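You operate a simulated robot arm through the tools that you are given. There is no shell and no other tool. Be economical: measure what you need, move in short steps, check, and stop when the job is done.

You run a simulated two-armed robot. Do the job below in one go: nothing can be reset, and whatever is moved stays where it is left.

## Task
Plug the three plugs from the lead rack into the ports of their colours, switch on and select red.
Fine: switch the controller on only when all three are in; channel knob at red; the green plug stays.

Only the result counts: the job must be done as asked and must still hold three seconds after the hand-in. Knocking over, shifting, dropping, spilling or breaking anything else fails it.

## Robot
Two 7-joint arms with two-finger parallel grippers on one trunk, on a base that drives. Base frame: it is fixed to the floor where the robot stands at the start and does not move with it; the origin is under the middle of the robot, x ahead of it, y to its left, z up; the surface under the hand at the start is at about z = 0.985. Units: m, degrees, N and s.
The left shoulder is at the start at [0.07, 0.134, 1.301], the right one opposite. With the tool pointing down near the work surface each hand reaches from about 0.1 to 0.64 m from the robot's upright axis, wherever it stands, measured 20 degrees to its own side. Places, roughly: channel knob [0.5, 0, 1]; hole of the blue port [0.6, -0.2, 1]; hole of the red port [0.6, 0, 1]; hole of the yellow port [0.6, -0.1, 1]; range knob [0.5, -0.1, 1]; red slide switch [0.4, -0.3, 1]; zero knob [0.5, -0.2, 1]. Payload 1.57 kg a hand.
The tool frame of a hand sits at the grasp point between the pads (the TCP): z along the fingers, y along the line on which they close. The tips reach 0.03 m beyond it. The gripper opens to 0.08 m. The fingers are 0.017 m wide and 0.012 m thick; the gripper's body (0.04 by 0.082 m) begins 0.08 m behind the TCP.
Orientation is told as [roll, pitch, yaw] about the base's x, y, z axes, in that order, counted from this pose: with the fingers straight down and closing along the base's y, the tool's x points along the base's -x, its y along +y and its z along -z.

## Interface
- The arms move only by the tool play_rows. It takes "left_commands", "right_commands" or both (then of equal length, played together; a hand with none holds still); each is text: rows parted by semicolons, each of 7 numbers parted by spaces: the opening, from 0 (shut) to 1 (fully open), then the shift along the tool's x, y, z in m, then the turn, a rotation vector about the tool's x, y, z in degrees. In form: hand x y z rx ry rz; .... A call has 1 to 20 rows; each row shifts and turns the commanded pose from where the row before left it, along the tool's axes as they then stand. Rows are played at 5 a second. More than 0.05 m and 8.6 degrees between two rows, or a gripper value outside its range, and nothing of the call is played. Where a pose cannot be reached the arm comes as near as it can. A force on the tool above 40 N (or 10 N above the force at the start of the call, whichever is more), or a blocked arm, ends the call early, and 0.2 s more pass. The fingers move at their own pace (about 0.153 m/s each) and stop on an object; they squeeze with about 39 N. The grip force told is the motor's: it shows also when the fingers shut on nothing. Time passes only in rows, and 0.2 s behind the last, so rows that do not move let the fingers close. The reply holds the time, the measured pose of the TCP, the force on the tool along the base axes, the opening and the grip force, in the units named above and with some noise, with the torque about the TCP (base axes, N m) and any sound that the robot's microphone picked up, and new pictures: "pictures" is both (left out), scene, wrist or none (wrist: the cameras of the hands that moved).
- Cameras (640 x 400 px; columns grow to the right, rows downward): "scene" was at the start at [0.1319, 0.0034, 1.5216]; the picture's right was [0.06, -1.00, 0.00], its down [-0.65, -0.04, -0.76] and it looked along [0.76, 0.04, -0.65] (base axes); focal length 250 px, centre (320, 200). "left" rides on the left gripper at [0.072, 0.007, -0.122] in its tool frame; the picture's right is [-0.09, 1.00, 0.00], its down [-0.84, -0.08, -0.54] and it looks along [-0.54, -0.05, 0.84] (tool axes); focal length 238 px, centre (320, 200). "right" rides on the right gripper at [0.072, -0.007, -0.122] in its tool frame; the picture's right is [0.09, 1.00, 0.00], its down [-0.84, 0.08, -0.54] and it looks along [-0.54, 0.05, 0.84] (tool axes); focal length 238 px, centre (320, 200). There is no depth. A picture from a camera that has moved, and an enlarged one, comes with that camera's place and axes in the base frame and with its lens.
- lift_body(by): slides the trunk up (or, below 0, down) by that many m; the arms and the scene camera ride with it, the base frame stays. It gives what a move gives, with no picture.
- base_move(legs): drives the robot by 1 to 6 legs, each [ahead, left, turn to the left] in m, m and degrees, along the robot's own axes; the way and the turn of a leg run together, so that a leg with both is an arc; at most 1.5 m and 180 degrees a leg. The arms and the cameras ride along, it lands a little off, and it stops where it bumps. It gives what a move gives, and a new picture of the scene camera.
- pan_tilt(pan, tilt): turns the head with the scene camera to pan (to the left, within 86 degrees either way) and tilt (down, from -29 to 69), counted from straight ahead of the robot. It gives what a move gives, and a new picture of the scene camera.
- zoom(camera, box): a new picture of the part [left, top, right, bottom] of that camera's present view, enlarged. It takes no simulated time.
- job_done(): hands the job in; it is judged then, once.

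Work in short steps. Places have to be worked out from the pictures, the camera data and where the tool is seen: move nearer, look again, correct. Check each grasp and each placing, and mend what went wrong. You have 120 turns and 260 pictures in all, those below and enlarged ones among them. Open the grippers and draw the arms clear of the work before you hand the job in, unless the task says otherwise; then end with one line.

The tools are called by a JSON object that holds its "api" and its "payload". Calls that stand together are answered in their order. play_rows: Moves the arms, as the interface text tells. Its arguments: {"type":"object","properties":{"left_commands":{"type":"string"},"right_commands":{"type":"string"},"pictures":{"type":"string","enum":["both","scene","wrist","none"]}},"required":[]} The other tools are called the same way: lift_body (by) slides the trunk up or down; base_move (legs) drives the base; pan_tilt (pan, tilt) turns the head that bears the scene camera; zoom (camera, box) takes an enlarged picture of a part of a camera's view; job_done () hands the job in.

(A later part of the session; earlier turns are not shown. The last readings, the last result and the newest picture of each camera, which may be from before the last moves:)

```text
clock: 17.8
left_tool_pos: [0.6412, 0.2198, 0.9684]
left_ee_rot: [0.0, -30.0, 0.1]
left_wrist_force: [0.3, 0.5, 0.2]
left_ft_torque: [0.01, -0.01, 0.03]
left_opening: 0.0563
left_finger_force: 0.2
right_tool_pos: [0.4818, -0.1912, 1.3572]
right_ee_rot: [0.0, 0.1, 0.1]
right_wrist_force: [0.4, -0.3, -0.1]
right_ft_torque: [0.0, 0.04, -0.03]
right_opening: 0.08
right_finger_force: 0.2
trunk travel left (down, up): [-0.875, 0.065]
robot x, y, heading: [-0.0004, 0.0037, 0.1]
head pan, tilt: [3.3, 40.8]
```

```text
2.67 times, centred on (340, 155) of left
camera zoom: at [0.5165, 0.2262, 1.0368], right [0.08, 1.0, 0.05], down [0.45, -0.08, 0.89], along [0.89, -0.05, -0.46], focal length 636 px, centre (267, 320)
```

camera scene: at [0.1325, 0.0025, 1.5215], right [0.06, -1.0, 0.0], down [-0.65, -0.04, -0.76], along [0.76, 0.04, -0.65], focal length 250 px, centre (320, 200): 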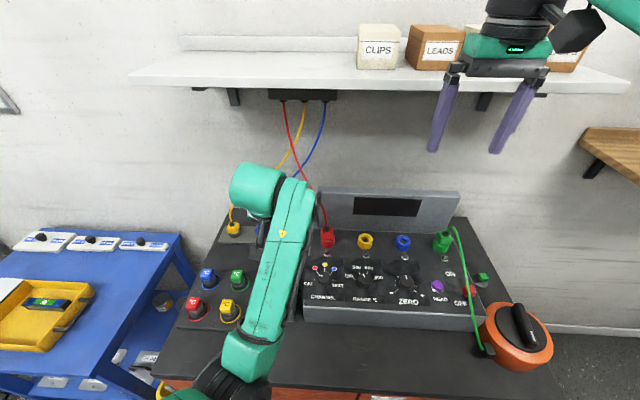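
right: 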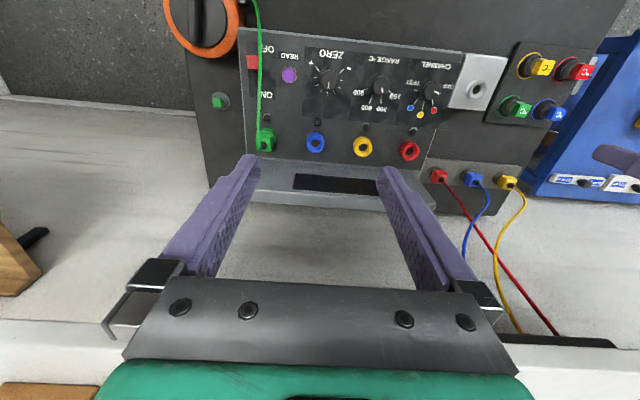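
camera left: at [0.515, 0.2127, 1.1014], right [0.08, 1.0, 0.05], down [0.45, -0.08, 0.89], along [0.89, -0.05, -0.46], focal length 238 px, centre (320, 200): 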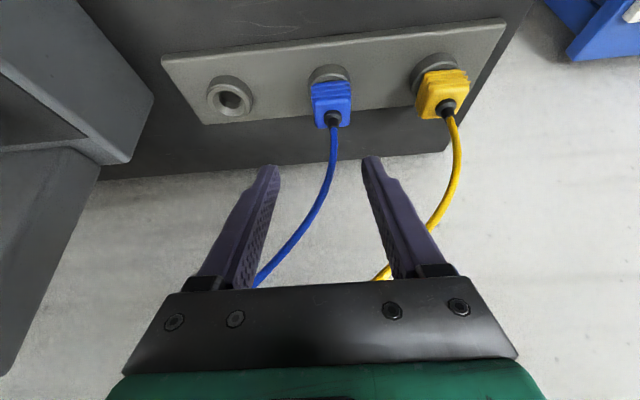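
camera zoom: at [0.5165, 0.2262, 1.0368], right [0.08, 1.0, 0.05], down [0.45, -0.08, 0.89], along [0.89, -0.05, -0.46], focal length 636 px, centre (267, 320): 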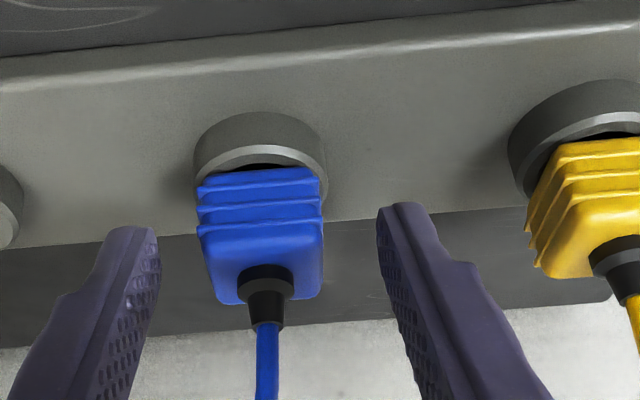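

The view is identical to red's. I centre, close and pull up 8 cm.

{"api": "play_rows", "payload": {"left_commands": "0.7 0 -0.0015 0 0 0 0;0 0 0 0 0 0 0;0 0 0 0 0 0 0;0 0 0 0 0 0 0;0 -0.01 0 -0.01732 0 0 0;0 -0.01 0 -0.01732 0 0 0;0 -0.01 0 -0.01732 0 0 0;0 -0.01 0 -0.01732 0 0 0;0 0 0 0 0 0 0", "pictures": "wrist"}}

{"api": "zoom", "payload": {"camera": "left", "box": [220, 30, 460, 180]}}

```text
clock: 19.8
left_tool_pos: [0.6411, 0.2189, 1.0483]
left_ee_rot: [0.1, -30.0, 0.1]
left_wrist_force: [0.0, 0.1, -0.7]
left_ft_torque: [-0.02, 0.0, -0.01]
left_opening: 0.0287
left_finger_force: 38.7
right_tool_pos: [0.4813, -0.1905, 1.3572]
right_ee_rot: [0.1, 0.0, 0.1]
right_wrist_force: [0.3, 0.1, -0.1]
right_ft_torque: [0.0, 0.01, -0.04]
right_opening: 0.0799
right_finger_force: 0.0
trunk travel left (down, up): [-0.875, 0.065]
robot x, y, heading: [0.0032, 0.0014, 0.2]
head pan, tilt: [3.3, 40.8]
camera left: at [0.5172, 0.2252, 1.1175], right [0.08, 1.0, 0.05], down [0.45, -0.08, 0.89], along [0.89, -0.05, -0.46], focal length 238 px, centre (320, 200)
```

left: 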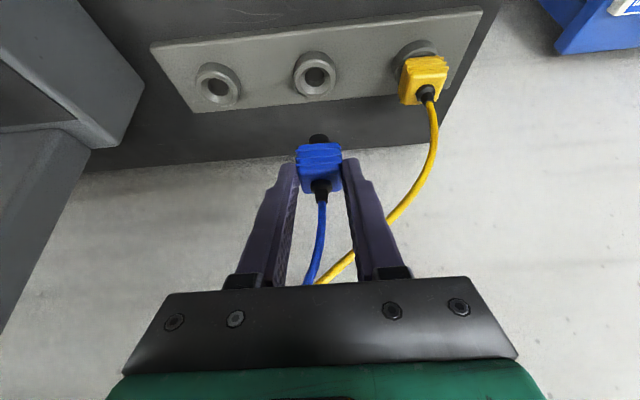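

```text
2.67 times, centred on (340, 105) of left
camera zoom: at [0.5172, 0.2252, 1.1175], right [0.08, 1.0, 0.05], down [0.45, -0.08, 0.89], along [0.89, -0.05, -0.46], focal length 636 px, centre (267, 453)
```

zoom: 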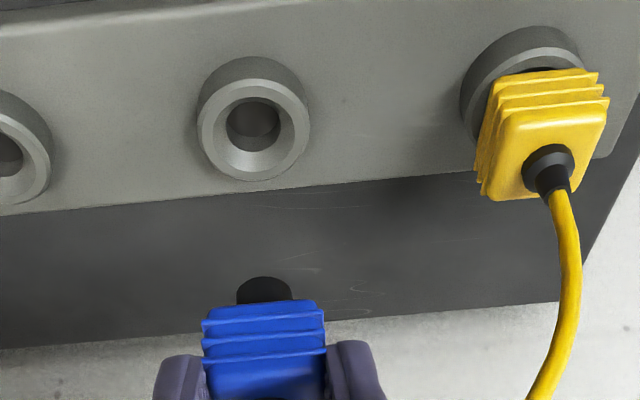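

The blue plug is out; the reference rim pixel in this zoom box is (254, 128). The right hand is in the way of the crossing, so I move it aside while the left backs up and away.

{"api": "play_rows", "payload": {"left_commands": "0 0.0221 0 -0.034 0 0 0;0 0.0221 0 -0.034 0 0 0;0 0.0221 0 -0.034 0 0 0;0 0.0221 0 -0.034 0 0 0;0 0.0221 0 -0.034 0 0 0;0 0 0 0 0 0 0", "right_commands": "0.5 0.02 -0.045 0 0 0 0;0.5 0.02 -0.045 0 0 0 0;0.5 0.02 -0.045 0 0 0 0;0.5 0.02 -0.045 0 0 0 0;0.5 0.02 -0.045 0 0 0 0;0.5 0 0 0 0 0 0", "pictures": "scene"}}

```text
clock: 21.2
left_tool_pos: [0.4619, 0.2685, 1.141]
left_ee_rot: [8.8, -30.4, -0.4]
left_wrist_force: [0.4, -0.4, -0.2]
left_ft_torque: [0.0, 0.02, 0.01]
left_opening: 0.0289
left_finger_force: 38.8
left hand out of reach, approached as far as the arm can: row 5
right_tool_pos: [0.3823, -0.4112, 1.3572]
right_ee_rot: [-0.1, 0.1, 0.0]
right_wrist_force: [0.2, -0.4, -0.1]
right_ft_torque: [-0.03, -0.01, -0.03]
right_opening: 0.0402
right_finger_force: 0.1
trunk travel left (down, up): [-0.875, 0.065]
robot x, y, heading: [-0.0027, 0.0031, -0.0]
head pan, tilt: [3.3, 40.8]
stopped in row 6 (left hand): the arm was blocked; the commanded pose is now the measured one
camera scene: at [0.1333, 0.0059, 1.5214], right [0.06, -1.0, 0.0], down [-0.65, -0.04, -0.76], along [0.76, 0.04, -0.65], focal length 250 px, centre (320, 200)
```

scene: 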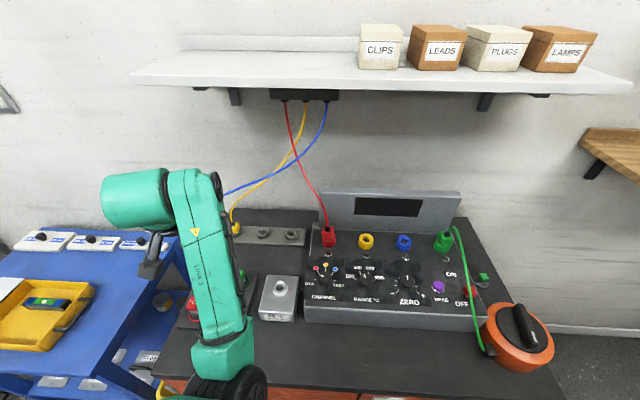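

The arm hit its inner limit and the hand rolled 8.8° (also drifting in y). I move forward and right while undoing the roll.

{"api": "play_rows", "payload": {"left_commands": "0 -0.0125 -0.02 0.007 1.9 0 -1.1;0 -0.0125 -0.03 0.007 1.9 0 -1.1;0 -0.0125 -0.03 0.007 1.9 0 -1.1;0 -0.0125 -0.03 0.007 1.9 0 -1.1;0 0 0 0 0 0 0", "pictures": "scene"}}

```text
clock: 22.6
left_tool_pos: [0.5272, 0.2077, 1.1358]
left_ee_rot: [5.3, -31.3, 4.9]
left_wrist_force: [-0.3, -0.3, 0.0]
left_ft_torque: [0.0, 0.03, 0.01]
left_opening: 0.0286
left_finger_force: 38.4
right_tool_pos: [0.3812, -0.4145, 1.3563]
right_ee_rot: [0.1, 0.0, 0.0]
right_wrist_force: [-0.1, 0.6, -0.5]
right_ft_torque: [-0.02, 0.0, -0.04]
right_opening: 0.04
right_finger_force: 0.0
trunk travel left (down, up): [-0.875, 0.065]
robot x, y, heading: [-0.0001, 0.0001, 0.1]
head pan, tilt: [3.3, 40.8]
stopped in row 5 (left hand): the arm was blocked; the commanded pose is now the measured one
camera scene: at [0.1318, 0.004, 1.5216], right [0.06, -1.0, 0.0], down [-0.65, -0.04, -0.76], along [0.76, 0.04, -0.65], focal length 250 px, centre (320, 200)
```

scene: 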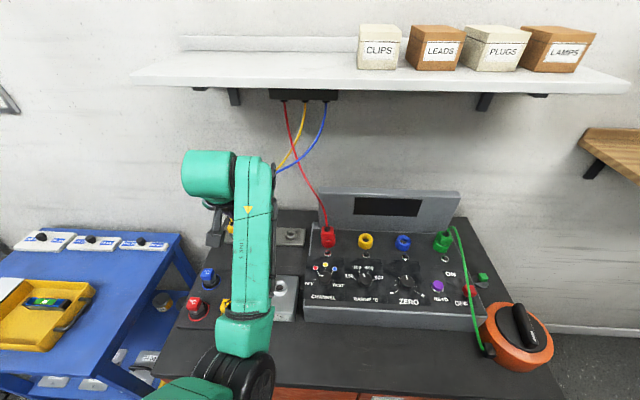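

It is still near the joint limit. I move forward to x≈0.58 and restore the orientation.

{"api": "play_rows", "payload": {"left_commands": "0 -0.022 0 0.008 0 0 0;0 -0.022 0 0.008 0 0 0;0 0 0 0 2.6 0.3 1.4;0 0 0 0 2.6 0.3 1.4;0 0 0 0 2.6 0.3 1.4;0 0 0 0 0 0 0", "pictures": "scene"}}

```text
clock: 24.0
left_tool_pos: [0.5731, 0.2108, 1.1447]
left_ee_rot: [-0.2, -30.2, -0.2]
left_wrist_force: [0.6, 0.1, -0.8]
left_ft_torque: [0.01, -0.03, 0.03]
left_opening: 0.0288
left_finger_force: 38.9
right_tool_pos: [0.3819, -0.4135, 1.3574]
right_ee_rot: [0.0, 0.0, 0.0]
right_wrist_force: [-0.3, -0.2, -1.0]
right_ft_torque: [0.01, -0.04, 0.02]
right_opening: 0.04
right_finger_force: 0.0
trunk travel left (down, up): [-0.875, 0.065]
robot x, y, heading: [0.0016, -0.0029, -0.2]
head pan, tilt: [3.3, 40.8]
camera scene: at [0.1318, 0.0033, 1.5216], right [0.06, -1.0, 0.0], down [-0.65, -0.04, -0.76], along [0.76, 0.04, -0.65], focal length 250 px, centre (320, 200)
```

scene: 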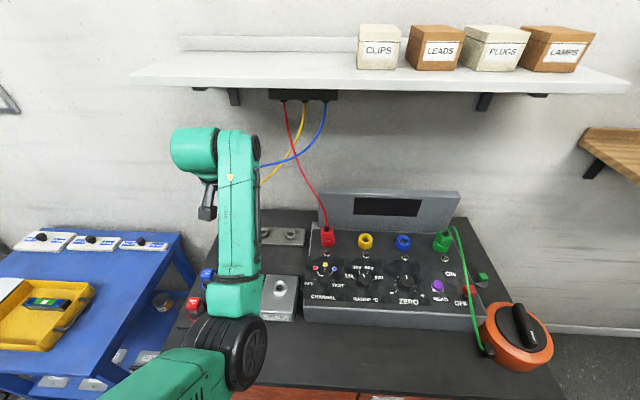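

Orientation is restored. I rise a little and cross at z≈1.17, passing in front of the red lead, to hover near the blue port (y≈−0.194).

{"api": "play_rows", "payload": {"left_commands": "0 0.0074 0 -0.0332 0 0 0;0 0 -0.045 0 0 0 0;0 0 -0.045 0 0 0 0;0 0 -0.045 0 0 0 0;0 0 -0.045 0 0 0 0;0 0 -0.045 0 0 0 0;0 0 -0.045 0 0 0 0;0 0 -0.045 0 0 0 0;0 0 -0.045 0 0 0 0;0 0 -0.045 0 0 0 0;0 0 0 0 0 0 0"}}

```text
clock: 26.4
left_tool_pos: [0.5494, -0.1721, 1.1713]
left_ee_rot: [-0.3, -30.2, 0.2]
left_wrist_force: [0.1, 0.6, -0.1]
left_ft_torque: [-0.01, 0.03, -0.01]
left_opening: 0.029
left_finger_force: 38.5
left hand out of reach, approached as far as the arm can: row 10
right_tool_pos: [0.3825, -0.4132, 1.3571]
right_ee_rot: [0.0, 0.1, 0.1]
right_wrist_force: [0.0, 0.6, 0.5]
right_ft_torque: [-0.01, 0.02, 0.02]
right_opening: 0.0398
right_finger_force: 0.1
trunk travel left (down, up): [-0.875, 0.065]
robot x, y, heading: [-0.0002, 0.001, 0.2]
head pan, tilt: [3.3, 40.8]
camera scene: at [0.1323, 0.0046, 1.5215], right [0.06, -1.0, 0.0], down [-0.65, -0.04, -0.76], along [0.76, 0.04, -0.65], focal length 250 px, centre (320, 200)
camera left: at [0.4248, -0.1644, 1.2403], right [0.08, 1.0, 0.04], down [0.45, -0.07, 0.89], along [0.89, -0.05, -0.46], focal length 238 px, centre (320, 200)
```

scene: 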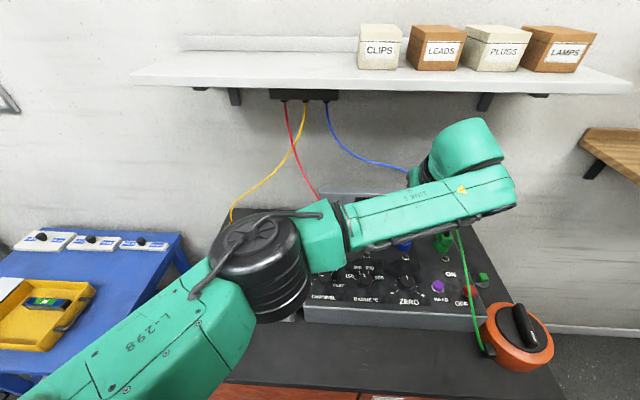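
left: 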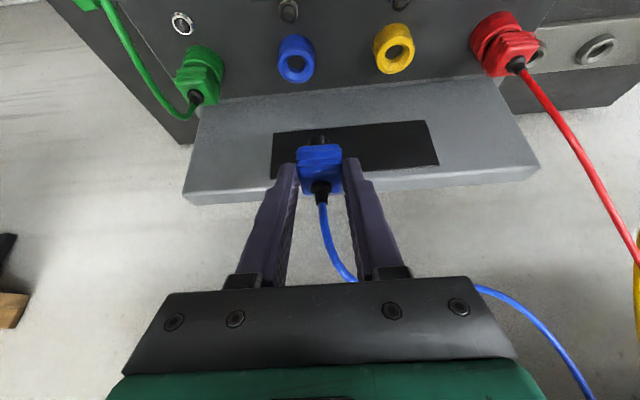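

The hand stops at y=−0.17, at its reach limit. I bring it back 8 cm, then drive the base 10 cm to the right.

{"api": "play_rows", "payload": {"left_commands": "0 0 0.04 0 0 0 0;0 0 0.04 0 0 0 0;0 0 0 0 0 0 0", "pictures": "none"}}

{"api": "base_move", "payload": {"legs": [[0, -0.1, 0]]}}

{"api": "zoom", "payload": {"camera": "left", "box": [180, 0, 420, 150]}}

```text
clock: 27.2
left_tool_pos: [0.5486, -0.0935, 1.1696]
left_ee_rot: [-0.2, -30.2, -0.2]
left_wrist_force: [0.9, -0.3, -1.1]
left_ft_torque: [0.0, -0.01, -0.02]
left_opening: 0.029
left_finger_force: 38.9
right_tool_pos: [0.3807, -0.4161, 1.3558]
right_ee_rot: [0.1, 0.0, 0.0]
right_wrist_force: [0.4, -0.3, 0.6]
right_ft_torque: [0.02, 0.0, 0.0]
right_opening: 0.04
right_finger_force: 0.0
trunk travel left (down, up): [-0.875, 0.065]
robot x, y, heading: [0.0037, 0.0058, -0.2]
head pan, tilt: [3.3, 40.8]
```

```text
clock: 28.3
left_tool_pos: [0.5497, -0.1867, 1.1706]
left_ee_rot: [-0.5, -30.3, 0.2]
left_wrist_force: [0.0, 0.9, -0.2]
left_ft_torque: [-0.04, -0.03, -0.02]
left_opening: 0.029
left_finger_force: 38.6
right_tool_pos: [0.3816, -0.5082, 1.3594]
right_ee_rot: [-0.2, -0.1, 0.2]
right_wrist_force: [0.3, 0.5, -0.6]
right_ft_torque: [-0.02, 0.0, -0.03]
right_opening: 0.0398
right_finger_force: 0.2
trunk travel left (down, up): [-0.875, 0.065]
robot x, y, heading: [0.0003, -0.0985, 0.0]
head pan, tilt: [3.3, 40.8]
camera scene: at [0.1318, -0.0891, 1.5216], right [0.06, -1.0, 0.0], down [-0.65, -0.04, -0.76], along [0.76, 0.04, -0.65], focal length 250 px, centre (320, 200)
```

scene: 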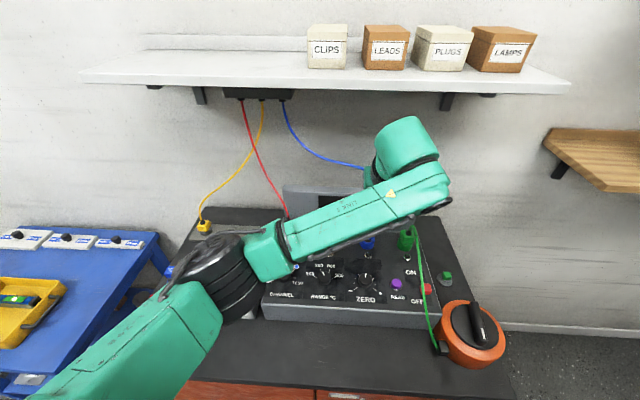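

```text
2.67 times, centred on (300, 75) of left
camera zoom: at [0.4252, -0.1793, 1.2397], right [0.08, 1.0, 0.04], down [0.45, -0.07, 0.89], along [0.89, -0.05, -0.46], focal length 636 px, centre (373, 533)
```

zoom: 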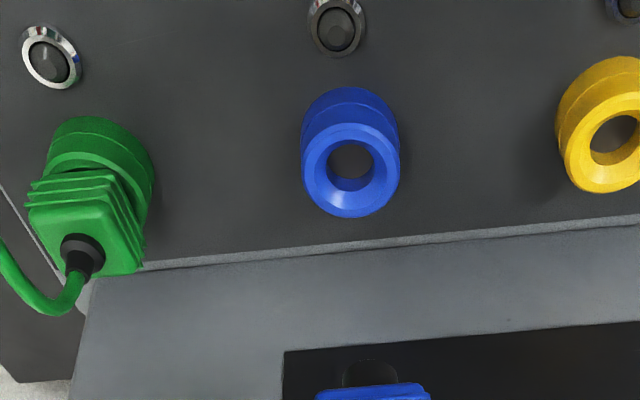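

The blue rim comes out at about (0.579, −0.190). I descend to hover 8 cm above the seat and check against the reference pixel.

{"api": "play_rows", "payload": {"left_commands": "0 0.0052 -0.0045 0.0221 0 0 0;0 0.0052 0 0.0221 0 0 0;0 0 0 0 0 0 0", "pictures": "none"}}

{"api": "zoom", "payload": {"camera": "left", "box": [220, 30, 460, 180]}}

```text
clock: 29.1
left_tool_pos: [0.5641, -0.1982, 1.1261]
left_ee_rot: [-0.1, -30.2, 0.0]
left_wrist_force: [0.4, 0.0, -0.8]
left_ft_torque: [0.03, 0.01, 0.0]
left_opening: 0.0286
left_finger_force: 38.6
right_tool_pos: [0.3812, -0.5152, 1.3572]
right_ee_rot: [0.1, 0.0, 0.0]
right_wrist_force: [0.2, -0.2, -0.5]
right_ft_torque: [0.04, 0.01, -0.01]
right_opening: 0.0401
right_finger_force: 0.0
trunk travel left (down, up): [-0.875, 0.065]
robot x, y, heading: [-0.0009, -0.0968, -0.0]
head pan, tilt: [3.3, 40.8]
```

```text
2.67 times, centred on (340, 105) of left
camera zoom: at [0.4387, -0.1913, 1.1954], right [0.08, 1.0, 0.04], down [0.45, -0.08, 0.89], along [0.89, -0.05, -0.46], focal length 636 px, centre (267, 453)
```

zoom: 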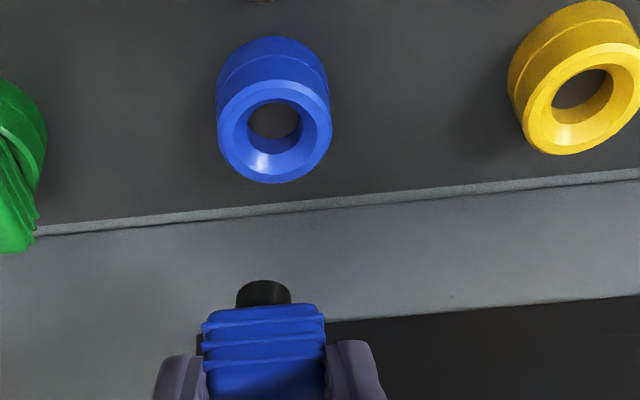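

The rim is 20 px to the right of the reference, so I shift +6.5 mm in y and descend 4.5 cm.

{"api": "play_rows", "payload": {"left_commands": "0 0 0.0066 0 0 0 0;0 0.0075 0 0.01299 0 0 0;0 0.0075 0 0.01299 0 0 0;0 0.0075 0 0.01299 0 0 0;0 0 0 0 0 0 0", "pictures": "none"}}

{"api": "zoom", "payload": {"camera": "left", "box": [240, 60, 400, 160]}}

```text
clock: 30.3
left_tool_pos: [0.5628, -0.1908, 1.0823]
left_ee_rot: [-0.2, -30.1, 0.0]
left_wrist_force: [0.4, -0.2, -0.2]
left_ft_torque: [-0.01, 0.05, -0.01]
left_opening: 0.029
left_finger_force: 38.6
right_tool_pos: [0.3815, -0.514, 1.3582]
right_ee_rot: [0.0, -0.1, 0.1]
right_wrist_force: [-0.3, 0.9, -0.7]
right_ft_torque: [0.0, 0.0, 0.0]
right_opening: 0.0402
right_finger_force: 0.2
trunk travel left (down, up): [-0.875, 0.065]
robot x, y, heading: [0.0039, -0.0986, 0.1]
head pan, tilt: [3.3, 40.8]
```

```text
4.00 times, centred on (320, 110) of left
camera zoom: at [0.4384, -0.1833, 1.1504], right [0.08, 1.0, 0.04], down [0.45, -0.08, 0.89], along [0.89, -0.05, -0.46], focal length 953 px, centre (320, 560)
```

zoom: 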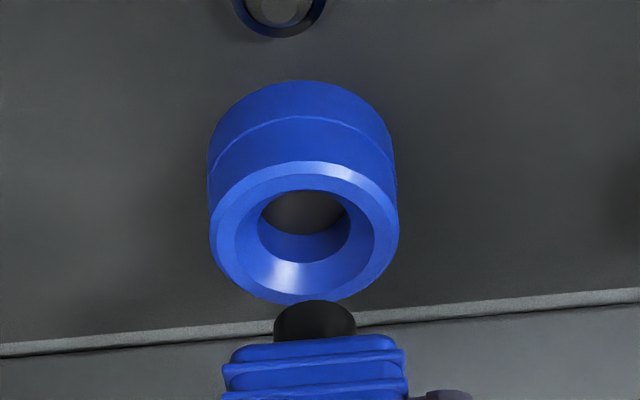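

The rim is about 10 px left of the peg and slightly nearer the robot than ideal. I correct −2 mm in y and +1 mm in x, then descend 2 cm.

{"api": "play_rows", "payload": {"left_commands": "0 -0.0009 -0.002 0.0005 0 0 0;0 0.005 0 0.00866 0 0 0;0 0.005 0 0.00866 0 0 0;0 0 0 0 0 0 0", "pictures": "none"}}

{"api": "zoom", "payload": {"camera": "left", "box": [240, 80, 400, 180]}}

```text
clock: 31.3
left_tool_pos: [0.5641, -0.1914, 1.0613]
left_ee_rot: [-0.3, -30.0, 0.0]
left_wrist_force: [-0.3, 0.0, -0.3]
left_ft_torque: [0.0, 0.01, -0.02]
left_opening: 0.0289
left_finger_force: 38.1
right_tool_pos: [0.3819, -0.5128, 1.3574]
right_ee_rot: [0.0, 0.0, 0.1]
right_wrist_force: [1.3, 0.5, 0.1]
right_ft_torque: [-0.02, 0.0, 0.01]
right_opening: 0.0401
right_finger_force: 0.1
trunk travel left (down, up): [-0.875, 0.065]
robot x, y, heading: [-0.0008, -0.0999, 0.1]
head pan, tilt: [3.3, 40.8]
```

```text
4.00 times, centred on (320, 130) of left
camera zoom: at [0.4395, -0.1849, 1.131], right [0.08, 1.0, 0.04], down [0.45, -0.08, 0.89], along [0.89, -0.05, -0.46], focal length 953 px, centre (320, 480)
```

zoom: 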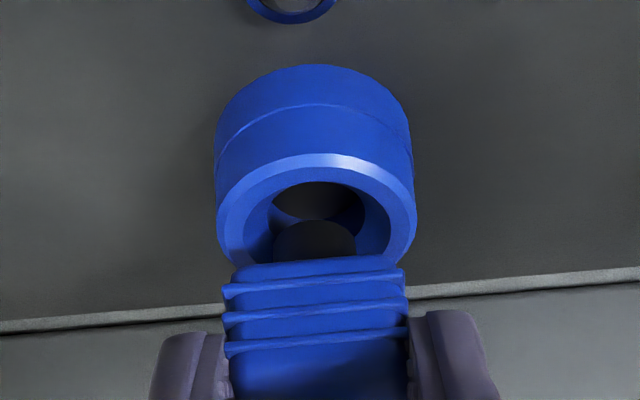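

Centred well. I go down another 1.2 cm.

{"api": "play_rows", "payload": {"left_commands": "0 0.002 0 0.00346 0 0 0;0 0.002 0 0.00346 0 0 0;0 0.002 0 0.00346 0 0 0;0 0 0 0 0 0 0", "pictures": "none"}}

{"api": "zoom", "payload": {"camera": "left", "box": [240, 90, 400, 190]}}

```text
clock: 32.3
left_tool_pos: [0.5616, -0.1911, 1.0501]
left_ee_rot: [-0.2, -30.2, 0.0]
left_wrist_force: [-6.9, 1.9, 1.7]
left_ft_torque: [0.06, 0.35, 0.03]
left_opening: 0.0287
left_finger_force: 38.5
right_tool_pos: [0.3783, -0.5137, 1.3586]
right_ee_rot: [-0.1, -0.2, 0.1]
right_wrist_force: [-0.6, 0.1, 0.0]
right_ft_torque: [-0.05, 0.0, 0.01]
right_opening: 0.0399
right_finger_force: 0.0
trunk travel left (down, up): [-0.875, 0.065]
robot x, y, heading: [0.0011, -0.0995, -0.1]
head pan, tilt: [3.3, 40.8]
```

```text
4.00 times, centred on (320, 140) of left
camera zoom: at [0.4371, -0.1847, 1.1193], right [0.08, 1.0, 0.04], down [0.45, -0.08, 0.89], along [0.89, -0.05, -0.46], focal length 953 px, centre (320, 440)
```

zoom: 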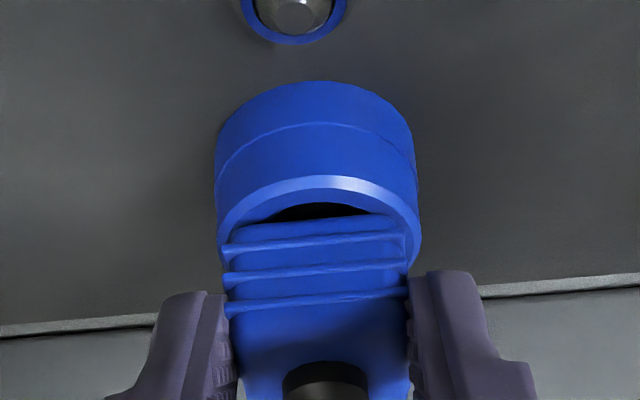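

Again a −7 N push in x, so I shift −3 mm in x and press down to the seat.

{"api": "play_rows", "payload": {"left_commands": "0 0.0026 0 -0.0015 0 0 0;0 0.0015 0 0.0026 0 0 0;0 0.0015 0 0.0026 0 0 0;0 0.0015 0 0.0026 0 0 0;0 0 0 0 0 0 0", "pictures": "none"}}

{"api": "zoom", "payload": {"camera": "left", "box": [240, 90, 400, 190]}}

```text
clock: 33.5
left_tool_pos: [0.5598, -0.1918, 1.0439]
left_ee_rot: [-0.3, -30.9, 0.0]
left_wrist_force: [5.5, 0.6, 31.9]
left_ft_torque: [0.1, -0.78, 0.0]
left_opening: 0.0288
left_finger_force: 38.8
right_tool_pos: [0.3767, -0.5122, 1.3597]
right_ee_rot: [0.0, -0.4, 0.2]
right_wrist_force: [1.0, 0.3, 0.3]
right_ft_torque: [0.01, -0.01, 0.0]
right_opening: 0.0401
right_finger_force: 0.1
trunk travel left (down, up): [-0.875, 0.065]
robot x, y, heading: [-0.0029, -0.0988, -0.3]
head pan, tilt: [3.3, 40.8]
```

```text
4.00 times, centred on (320, 140) of left
camera zoom: at [0.4332, -0.1848, 1.1134], right [0.08, 1.0, 0.04], down [0.44, -0.07, 0.89], along [0.89, -0.05, -0.45], focal length 953 px, centre (320, 440)
```

zoom: 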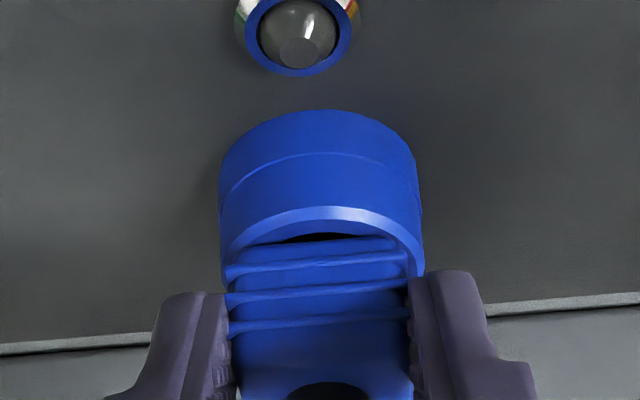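

Same final look and force as red. I release and retreat along the fingers, then check from the scene camera.

{"api": "play_rows", "payload": {"left_commands": "0.35 -0.001 0 -0.0017 0 0 0;0.7 0 0 0 0 0 0;0.7 0 0 -0.03 0 0 0;0.7 0 0 -0.03 0 0 0;0.7 -0.01 0 -0.03 0 0 0;0.7 -0.015 0.04 -0.02 0 0 0;0.7 0 0.045 0 0 0 0;0.7 0 0.045 0 0 0 0;0.7 0 0.045 0 0 0 0;0.7 0 0.045 0 0 0 0;0.7 0 0 0 0 0 0"}}

{"api": "zoom", "payload": {"camera": "scene", "box": [260, 190, 460, 315]}}

```text
clock: 35.9
left_tool_pos: [0.5274, 0.0288, 1.1489]
left_ee_rot: [-0.2, -30.1, 0.0]
left_wrist_force: [0.0, 0.0, 0.2]
left_ft_torque: [-0.02, 0.01, 0.03]
left_opening: 0.056
left_finger_force: 0.1
right_tool_pos: [0.3824, -0.5139, 1.3575]
right_ee_rot: [0.0, 0.0, 0.0]
right_wrist_force: [0.5, -0.2, 0.5]
right_ft_torque: [0.03, 0.01, 0.01]
right_opening: 0.04
right_finger_force: 0.1
trunk travel left (down, up): [-0.875, 0.065]
robot x, y, heading: [0.0015, -0.0989, -0.1]
head pan, tilt: [3.3, 40.8]
camera scene: at [0.132, -0.0967, 1.5216], right [0.06, -1.0, 0.0], down [-0.65, -0.04, -0.76], along [0.76, 0.04, -0.65], focal length 250 px, centre (320, 200)
camera left: at [0.4034, 0.0352, 1.2186], right [0.08, 1.0, 0.04], down [0.45, -0.08, 0.89], along [0.89, -0.05, -0.46], focal length 238 px, centre (320, 200)
```

scene: 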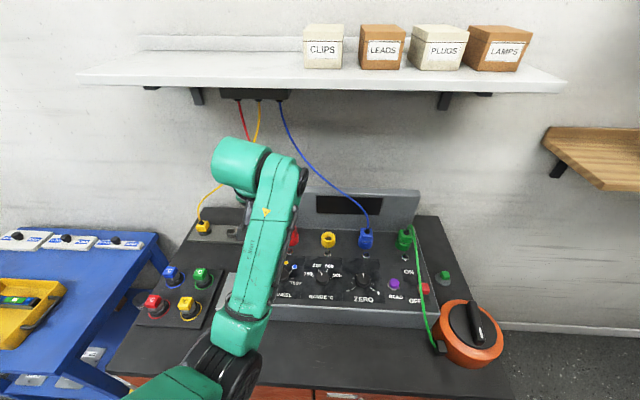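
left: 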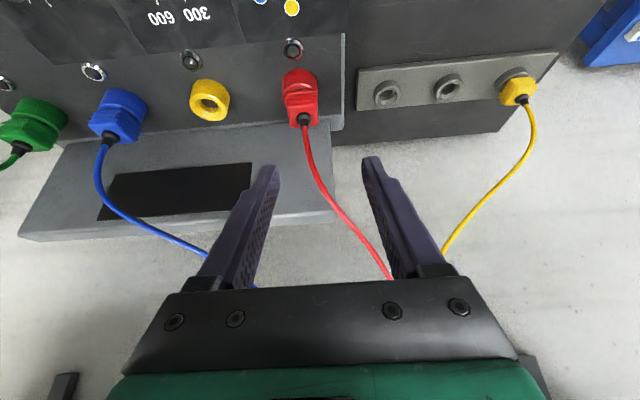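

```text
3.20 times, centred on (360, 252) of scene
camera zoom: at [0.132, -0.0967, 1.5216], right [0.06, -1.0, 0.0], down [-0.65, -0.04, -0.76], along [0.76, 0.04, -0.65], focal length 801 px, centre (192, 32)
```

zoom: 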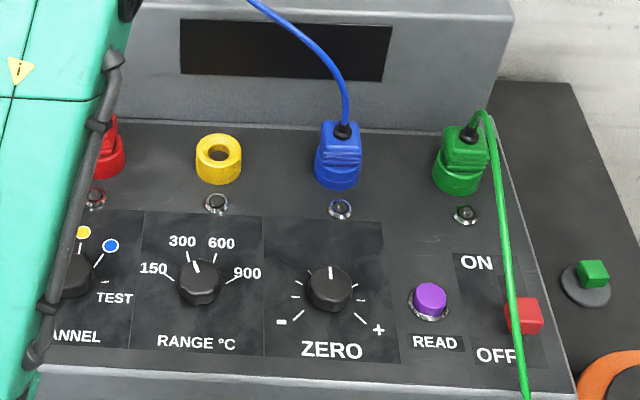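

Blue sits exactly like green. Now I drive the base 13 cm back left so the left hand can reach the yellow plug.

{"api": "base_move", "payload": {"legs": [[0, 0.13, 0]]}}

{"api": "zoom", "payload": {"camera": "left", "box": [300, 0, 620, 200]}}

```text
clock: 37.2
left_tool_pos: [0.5281, 0.1547, 1.1504]
left_ee_rot: [0.0, -30.1, -0.1]
left_wrist_force: [-0.1, -0.1, 0.0]
left_ft_torque: [0.01, 0.03, 0.03]
left_opening: 0.0559
left_finger_force: 0.2
right_tool_pos: [0.3815, -0.3873, 1.3565]
right_ee_rot: [0.2, 0.0, 0.0]
right_wrist_force: [-0.2, -1.0, -0.3]
right_ft_torque: [0.02, 0.0, -0.01]
right_opening: 0.0401
right_finger_force: 0.0
trunk travel left (down, up): [-0.875, 0.065]
robot x, y, heading: [0.0003, 0.0284, -0.2]
head pan, tilt: [3.3, 40.8]
camera scene: at [0.1319, 0.0298, 1.5215], right [0.06, -1.0, 0.0], down [-0.65, -0.04, -0.76], along [0.76, 0.05, -0.65], focal length 250 px, centre (320, 200)
```

scene: 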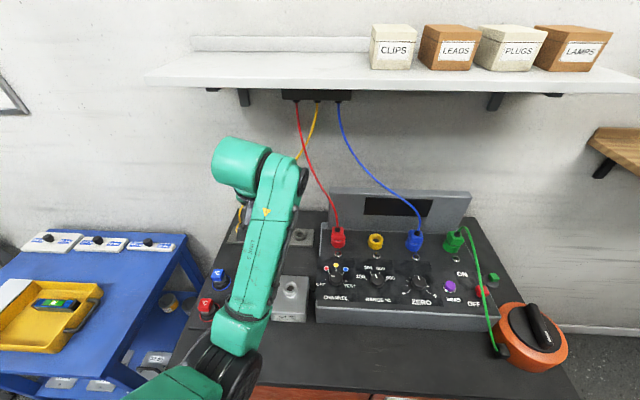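

```text
2.00 times, centred on (460, 100) of left
camera zoom: at [0.4035, 0.1617, 1.219], right [0.08, 1.0, 0.05], down [0.45, -0.08, 0.89], along [0.89, -0.05, -0.46], focal length 477 px, centre (40, 400)
```

zoom: 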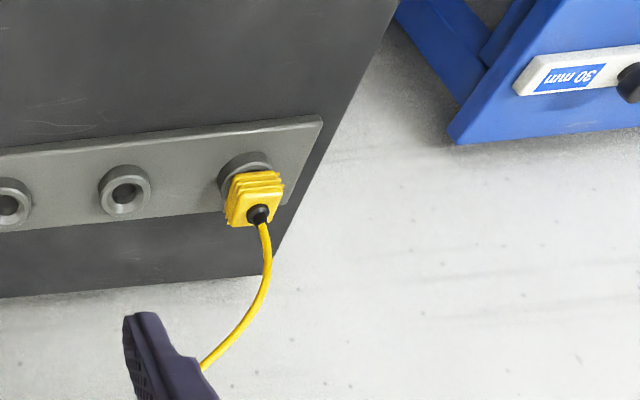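

The yellow plug is at about (0.654, 0.307). I move to hover above it.

{"api": "play_rows", "payload": {"left_commands": "0.75 -0.0073 0.0305 0.0315 0 0 0;0.75 -0.0073 0.0305 0.0315 0 0 0;0.75 -0.0073 0.0305 0.0315 0 0 0;0.75 -0.0073 0.0305 0.0315 0 0 0;0.75 -0.0073 0.0305 0.0315 0 0 0;0.75 0 0 0 0 0 0", "pictures": "none"}}

{"api": "zoom", "payload": {"camera": "left", "box": [220, 40, 460, 190]}}

```text
clock: 38.6
left_tool_pos: [0.6392, 0.3098, 1.0305]
left_ee_rot: [-0.2, -30.2, 0.0]
left_wrist_force: [-0.2, -0.5, -0.2]
left_ft_torque: [0.01, 0.02, 0.0]
left_opening: 0.0599
left_finger_force: 0.1
right_tool_pos: [0.3818, -0.3851, 1.3566]
right_ee_rot: [0.0, -0.2, 0.0]
right_wrist_force: [0.4, 1.0, 1.1]
right_ft_torque: [0.0, -0.04, 0.02]
right_opening: 0.04
right_finger_force: 0.0
trunk travel left (down, up): [-0.875, 0.065]
robot x, y, heading: [0.0007, 0.0305, 0.1]
head pan, tilt: [3.3, 40.8]
```

```text
2.67 times, centred on (340, 115) of left
camera zoom: at [0.5143, 0.3167, 1.0996], right [0.08, 1.0, 0.04], down [0.45, -0.08, 0.89], along [0.89, -0.05, -0.45], focal length 636 px, centre (267, 427)
```

zoom: 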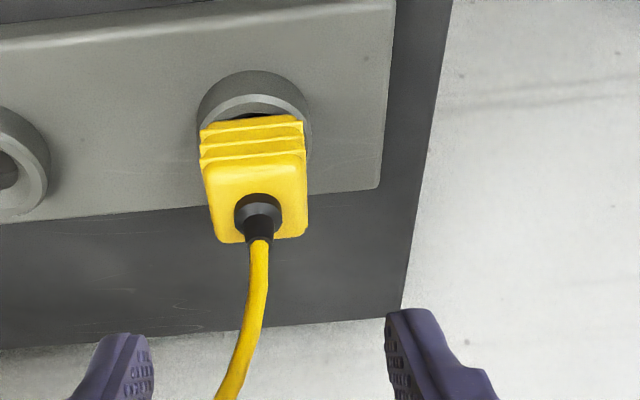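

Well aligned. I descend around it.

{"api": "play_rows", "payload": {"left_commands": "0.7 0.0099 -0.001 0.0185 0 0 0;0.7 0.0099 0 0.0185 0 0 0;0.7 0.0099 0 0.0185 0 0 0;0.7 0 0 0 0 0 0", "pictures": "none"}}

{"api": "zoom", "payload": {"camera": "left", "box": [220, 80, 460, 230]}}

```text
clock: 39.6
left_tool_pos: [0.6413, 0.308, 0.9677]
left_ee_rot: [-0.1, -30.1, 0.0]
left_wrist_force: [0.0, -0.5, 0.7]
left_ft_torque: [0.0, 0.03, -0.02]
left_opening: 0.0561
left_finger_force: 0.1
right_tool_pos: [0.3813, -0.3826, 1.3574]
right_ee_rot: [0.1, 0.0, 0.0]
right_wrist_force: [0.1, 0.1, -0.2]
right_ft_torque: [-0.03, 0.01, 0.01]
right_opening: 0.0399
right_finger_force: 0.1
trunk travel left (down, up): [-0.875, 0.065]
robot x, y, heading: [-0.0018, 0.0277, 0.2]
head pan, tilt: [3.3, 40.8]
```

```text
2.67 times, centred on (340, 155) of left
camera zoom: at [0.5165, 0.3155, 1.0363], right [0.08, 1.0, 0.04], down [0.45, -0.08, 0.89], along [0.89, -0.05, -0.46], focal length 636 px, centre (267, 320)
```

zoom: 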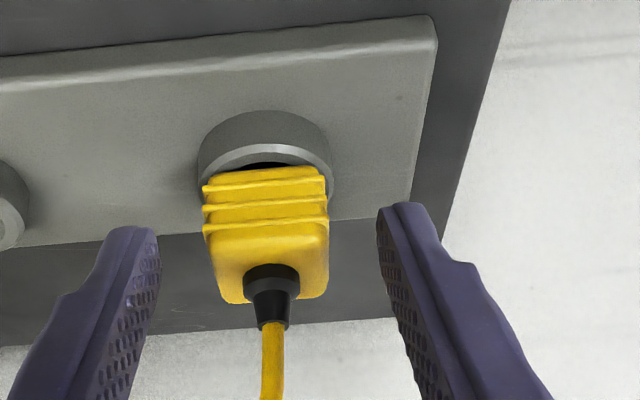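

The plug is centred, with the same depth as before. I close and lift 8 cm.

{"api": "play_rows", "payload": {"left_commands": "0 0 0 0 0 0 0;0 0 0 0 0 0 0;0 0 0 0 0 0 0;0 -0.01 0 -0.01732 0 0 0;0 -0.01 0 -0.01732 0 0 0;0 -0.01 0 -0.01732 0 0 0;0 -0.01 0 -0.01732 0 0 0;0 0 0 0 0 0 0", "pictures": "none"}}

{"api": "zoom", "payload": {"camera": "left", "box": [220, 30, 460, 180]}}

```text
clock: 41.4
left_tool_pos: [0.6414, 0.3087, 1.0479]
left_ee_rot: [-0.2, -30.2, -0.1]
left_wrist_force: [0.2, -0.4, 0.5]
left_ft_torque: [-0.02, 0.02, 0.01]
left_opening: 0.0289
left_finger_force: 38.1
right_tool_pos: [0.3808, -0.383, 1.357]
right_ee_rot: [0.0, 0.0, 0.0]
right_wrist_force: [-0.4, -0.4, -0.7]
right_ft_torque: [-0.02, 0.03, -0.01]
right_opening: 0.0398
right_finger_force: 0.0
trunk travel left (down, up): [-0.875, 0.065]
robot x, y, heading: [-0.0027, 0.0298, 0.1]
head pan, tilt: [3.3, 40.8]
```

```text
2.67 times, centred on (340, 105) of left
camera zoom: at [0.5166, 0.3165, 1.1169], right [0.08, 1.0, 0.04], down [0.45, -0.08, 0.89], along [0.89, -0.05, -0.46], focal length 636 px, centre (267, 453)
```

zoom: 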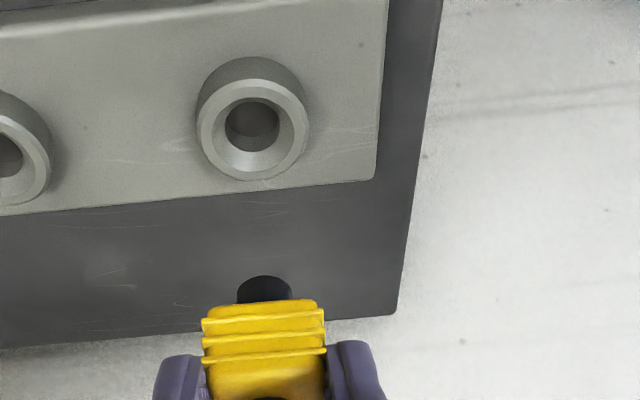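

The yellow plug is out. I cross at height, in front of the red lead, to hover over the yellow port (y≈−0.092).

{"api": "play_rows", "payload": {"left_commands": "0 0.0027 -0.0167 -0.042 0 0 0;0 0.0027 -0.0167 -0.042 0 0 0;0 0.0027 -0.0167 -0.042 0 0 0;0 0.0009 -0.0438 -0.0034 0 0 0;0 0.0009 -0.0438 -0.0034 0 0 0;0 0.0009 -0.0438 -0.0034 0 0 0;0 0.0009 -0.0438 -0.0034 0 0 0;0 0.0009 -0.0438 -0.0034 0 0 0;0 0.0009 -0.0438 -0.0034 0 0 0;0 0.0009 -0.0438 -0.0034 0 0 0;0 0.0009 -0.0438 -0.0034 0 0 0;0 0 0 0 0 0 0"}}

```text
clock: 44.0
left_tool_pos: [0.5508, -0.0908, 1.1736]
left_ee_rot: [-0.4, -30.1, 0.1]
left_wrist_force: [-0.9, 0.3, -0.7]
left_ft_torque: [-0.05, 0.0, -0.02]
left_opening: 0.0289
left_finger_force: 38.3
right_tool_pos: [0.3808, -0.3834, 1.3575]
right_ee_rot: [0.0, 0.0, 0.0]
right_wrist_force: [-0.1, 0.0, 0.4]
right_ft_torque: [0.0, 0.0, -0.01]
right_opening: 0.0399
right_finger_force: 0.1
trunk travel left (down, up): [-0.875, 0.065]
robot x, y, heading: [0.0006, 0.0316, 0.0]
head pan, tilt: [3.3, 40.8]
camera scene: at [0.1322, 0.0347, 1.5215], right [0.06, -1.0, 0.0], down [-0.65, -0.04, -0.76], along [0.76, 0.04, -0.65], focal length 250 px, centre (320, 200)
camera left: at [0.4261, -0.0844, 1.244], right [0.08, 1.0, 0.04], down [0.45, -0.07, 0.89], along [0.89, -0.06, -0.46], focal length 238 px, centre (320, 200)
```

scene: 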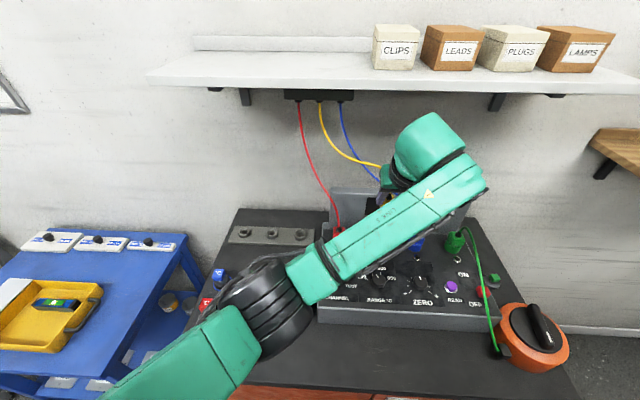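
left: 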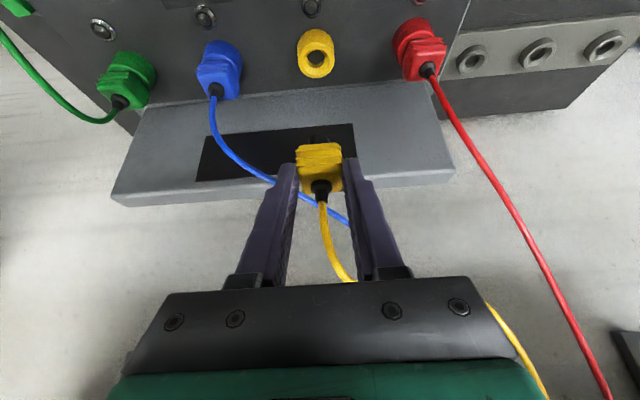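

I go down to the 8 cm hover and check the yellow rim against the reference (254, 128).

{"api": "play_rows", "payload": {"left_commands": "0 0.0068 0 0.0235 0 0 0;0 0.0069 0 0.0235 0 0 0;0 0 0 0 0 0 0", "pictures": "none"}}

{"api": "zoom", "payload": {"camera": "left", "box": [220, 30, 460, 180]}}

```text
clock: 44.8
left_tool_pos: [0.5647, -0.0871, 1.1276]
left_ee_rot: [0.0, -30.4, 0.2]
left_wrist_force: [0.3, -0.1, 0.3]
left_ft_torque: [0.0, 0.0, 0.02]
left_opening: 0.0284
left_finger_force: 39.5
right_tool_pos: [0.3814, -0.3843, 1.3568]
right_ee_rot: [0.0, -0.1, -0.1]
right_wrist_force: [0.3, -1.2, 0.6]
right_ft_torque: [0.03, 0.01, -0.03]
right_opening: 0.04
right_finger_force: 0.2
trunk travel left (down, up): [-0.875, 0.065]
robot x, y, heading: [0.0023, 0.0336, -0.1]
head pan, tilt: [3.3, 40.8]
```

```text
2.67 times, centred on (340, 105) of left
camera zoom: at [0.4402, -0.0812, 1.196], right [0.08, 1.0, 0.05], down [0.45, -0.08, 0.89], along [0.89, -0.05, -0.45], focal length 636 px, centre (267, 453)
```

zoom: 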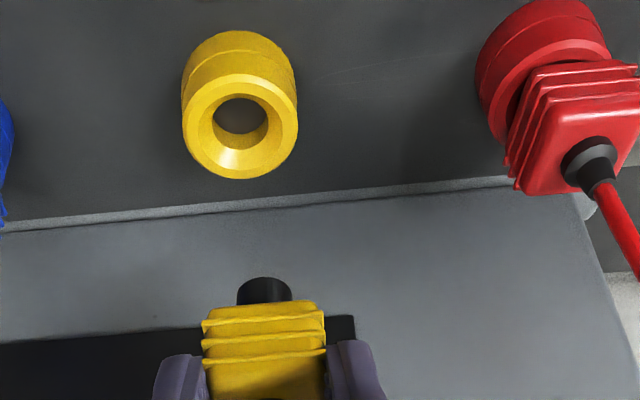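

The rim is about 17 px left and a little far. I correct −5.5 mm in y and −3 mm in x, then descend 6.5 cm in steps.

{"api": "play_rows", "payload": {"left_commands": "0 0.0026 -0.0055 -0.0015 0 0 0;0 0.0075 0 0.01299 0 0 0;0 0.0075 0 0.01299 0 0 0;0 0.0075 0 0.01299 0 0 0;0 0.0075 0 0.01299 0 0 0;0 0 0 0 0 0 0", "pictures": "none"}}

{"api": "zoom", "payload": {"camera": "left", "box": [240, 80, 400, 180]}}

```text
clock: 46.2
left_tool_pos: [0.5702, -0.082, 1.071]
left_ee_rot: [0.5, -31.1, 1.1]
left_wrist_force: [0.0, 0.4, -0.5]
left_ft_torque: [0.03, 0.01, -0.03]
left_opening: 0.0286
left_finger_force: 38.7
right_tool_pos: [0.3806, -0.3834, 1.3558]
right_ee_rot: [0.0, 0.0, 0.0]
right_wrist_force: [0.3, 0.3, 0.5]
right_ft_torque: [0.0, -0.01, 0.01]
right_opening: 0.0401
right_finger_force: 0.1
trunk travel left (down, up): [-0.875, 0.065]
robot x, y, heading: [0.0034, 0.0326, -0.1]
head pan, tilt: [3.3, 40.8]
```

```text
4.00 times, centred on (320, 130) of left
camera zoom: at [0.4453, -0.0792, 1.1385], right [0.06, 1.0, 0.05], down [0.44, -0.07, 0.9], along [0.9, -0.03, -0.44], focal length 953 px, centre (320, 480)
```

zoom: 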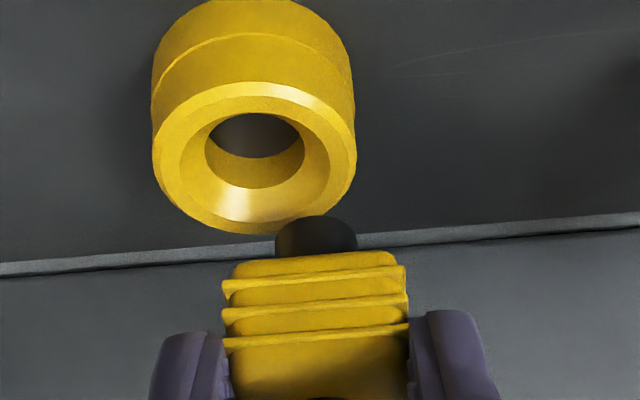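

The arm is not following: it is at a joint limit here, since the base is too far left. I raise up, shift the hand +7 cm, and drive the base 7 cm right.

{"api": "play_rows", "payload": {"left_commands": "0 -0.0125 0 -0.0217 0 0 0;0 -0.0125 0 -0.0217 0 0 0;0 0 0.035 0 0 0 0;0 0 0.035 0 0 0 0;0 0 0 0 0 0 0", "pictures": "none"}}

{"api": "base_move", "payload": {"legs": [[0, -0.08, 0]]}}

{"api": "zoom", "payload": {"camera": "left", "box": [220, 30, 460, 180]}}

```text
clock: 47.4
left_tool_pos: [0.5582, -0.0278, 1.1163]
left_ee_rot: [-0.2, -30.2, -0.2]
left_wrist_force: [0.9, 1.1, -1.4]
left_ft_torque: [0.02, 0.0, -0.01]
left_opening: 0.0287
left_finger_force: 38.1
right_tool_pos: [0.3813, -0.3856, 1.3576]
right_ee_rot: [0.1, -0.1, 0.0]
right_wrist_force: [0.2, 0.0, 0.4]
right_ft_torque: [0.01, -0.01, -0.01]
right_opening: 0.0402
right_finger_force: 0.0
trunk travel left (down, up): [-0.875, 0.065]
robot x, y, heading: [-0.0002, 0.031, -0.0]
head pan, tilt: [3.3, 40.8]
```

```text
clock: 48.5
left_tool_pos: [0.5595, -0.0995, 1.1185]
left_ee_rot: [-0.6, -30.2, 0.3]
left_wrist_force: [0.3, 0.9, -0.7]
left_ft_torque: [-0.03, 0.01, -0.04]
left_opening: 0.0288
left_finger_force: 38.6
right_tool_pos: [0.3818, -0.4552, 1.3606]
right_ee_rot: [-0.4, -0.1, 0.0]
right_wrist_force: [-0.1, 0.0, 0.1]
right_ft_torque: [-0.07, 0.0, 0.02]
right_opening: 0.0399
right_finger_force: 0.1
trunk travel left (down, up): [-0.875, 0.065]
robot x, y, heading: [0.0015, -0.0466, 0.1]
head pan, tilt: [3.3, 40.8]
camera scene: at [0.1319, -0.0364, 1.5215], right [0.06, -1.0, 0.01], down [-0.65, -0.04, -0.76], along [0.76, 0.04, -0.65], focal length 250 px, centre (320, 200)
```

scene: 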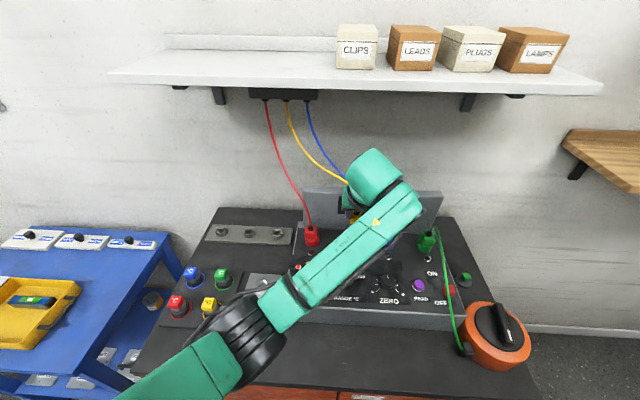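

```text
2.67 times, centred on (340, 105) of left
camera zoom: at [0.4348, -0.0924, 1.1857], right [0.08, 1.0, 0.04], down [0.45, -0.07, 0.89], along [0.89, -0.06, -0.46], focal length 636 px, centre (267, 453)
```

zoom: 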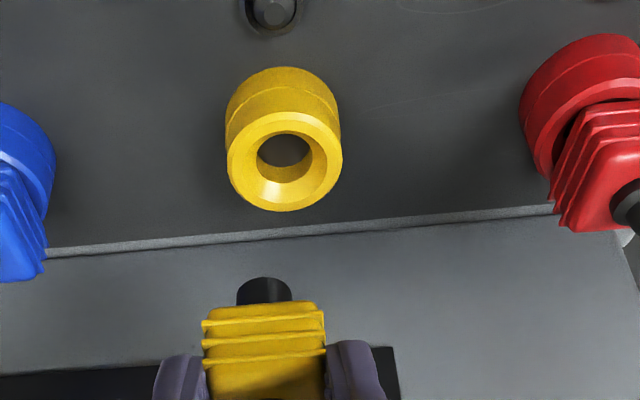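

The base is still settling, so I let one idle row pass and look again.

{"api": "play_rows", "payload": {"left_commands": "0 0 0 0 0 0 0;0 0 0 0 0 0 0;0 0 0 0 0 0 0", "pictures": "none"}}

{"api": "zoom", "payload": {"camera": "left", "box": [220, 30, 460, 180]}}

```text
clock: 49.3
left_tool_pos: [0.5593, -0.1078, 1.1157]
left_ee_rot: [-0.1, -30.1, -0.1]
left_wrist_force: [0.2, 0.1, -0.8]
left_ft_torque: [0.02, -0.01, 0.0]
left_opening: 0.0289
left_finger_force: 38.1
right_tool_pos: [0.382, -0.4643, 1.3571]
right_ee_rot: [0.1, -0.1, 0.0]
right_wrist_force: [-0.6, 0.4, -0.2]
right_ft_torque: [-0.02, 0.04, 0.01]
right_opening: 0.0401
right_finger_force: 0.1
trunk travel left (down, up): [-0.875, 0.065]
robot x, y, heading: [-0.0004, -0.0475, 0.2]
head pan, tilt: [3.3, 40.8]
```

```text
2.67 times, centred on (340, 105) of left
camera zoom: at [0.4349, -0.1007, 1.1852], right [0.08, 1.0, 0.04], down [0.45, -0.08, 0.89], along [0.89, -0.05, -0.46], focal length 636 px, centre (267, 453)
```

zoom: 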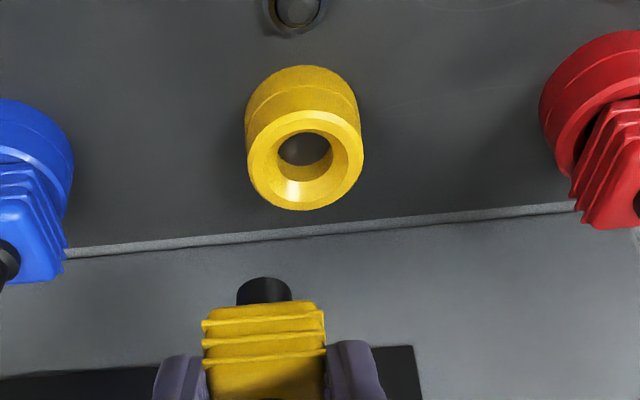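

I shift +15 mm in y and +2 mm in x, then descend 4.5 cm.

{"api": "play_rows", "payload": {"left_commands": "0 -0.0018 0.0152 0.001 0 0 0;0 0.0075 0 0.01299 0 0 0;0 0.0075 0 0.01299 0 0 0;0 0.0075 0 0.01299 0 0 0;0 0 0 0 0 0 0", "pictures": "none"}}

{"api": "zoom", "payload": {"camera": "left", "box": [240, 80, 400, 180]}}

```text
clock: 50.5
left_tool_pos: [0.5618, -0.0914, 1.0699]
left_ee_rot: [-0.2, -30.0, 0.0]
left_wrist_force: [-0.4, 0.2, -1.0]
left_ft_torque: [0.02, 0.02, 0.0]
left_opening: 0.0286
left_finger_force: 38.8
right_tool_pos: [0.3807, -0.4641, 1.3577]
right_ee_rot: [0.0, -0.1, 0.1]
right_wrist_force: [0.4, 0.1, -0.4]
right_ft_torque: [0.02, 0.0, -0.01]
right_opening: 0.0399
right_finger_force: 0.2
trunk travel left (down, up): [-0.875, 0.065]
robot x, y, heading: [0.0027, -0.0531, -0.1]
head pan, tilt: [3.3, 40.8]
```

```text
4.00 times, centred on (320, 130) of left
camera zoom: at [0.4372, -0.0844, 1.1403], right [0.08, 1.0, 0.04], down [0.45, -0.08, 0.89], along [0.89, -0.05, -0.46], focal length 953 px, centre (320, 480)
```

zoom: 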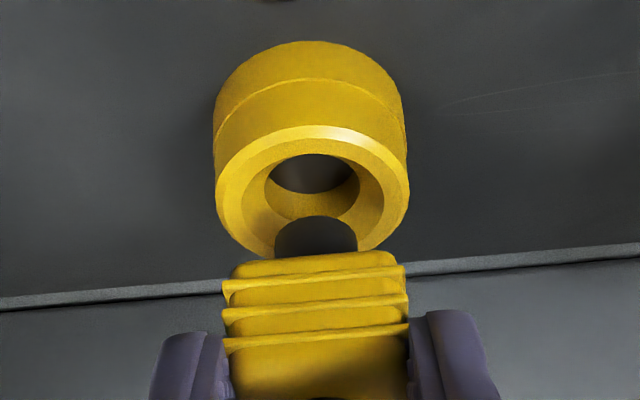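

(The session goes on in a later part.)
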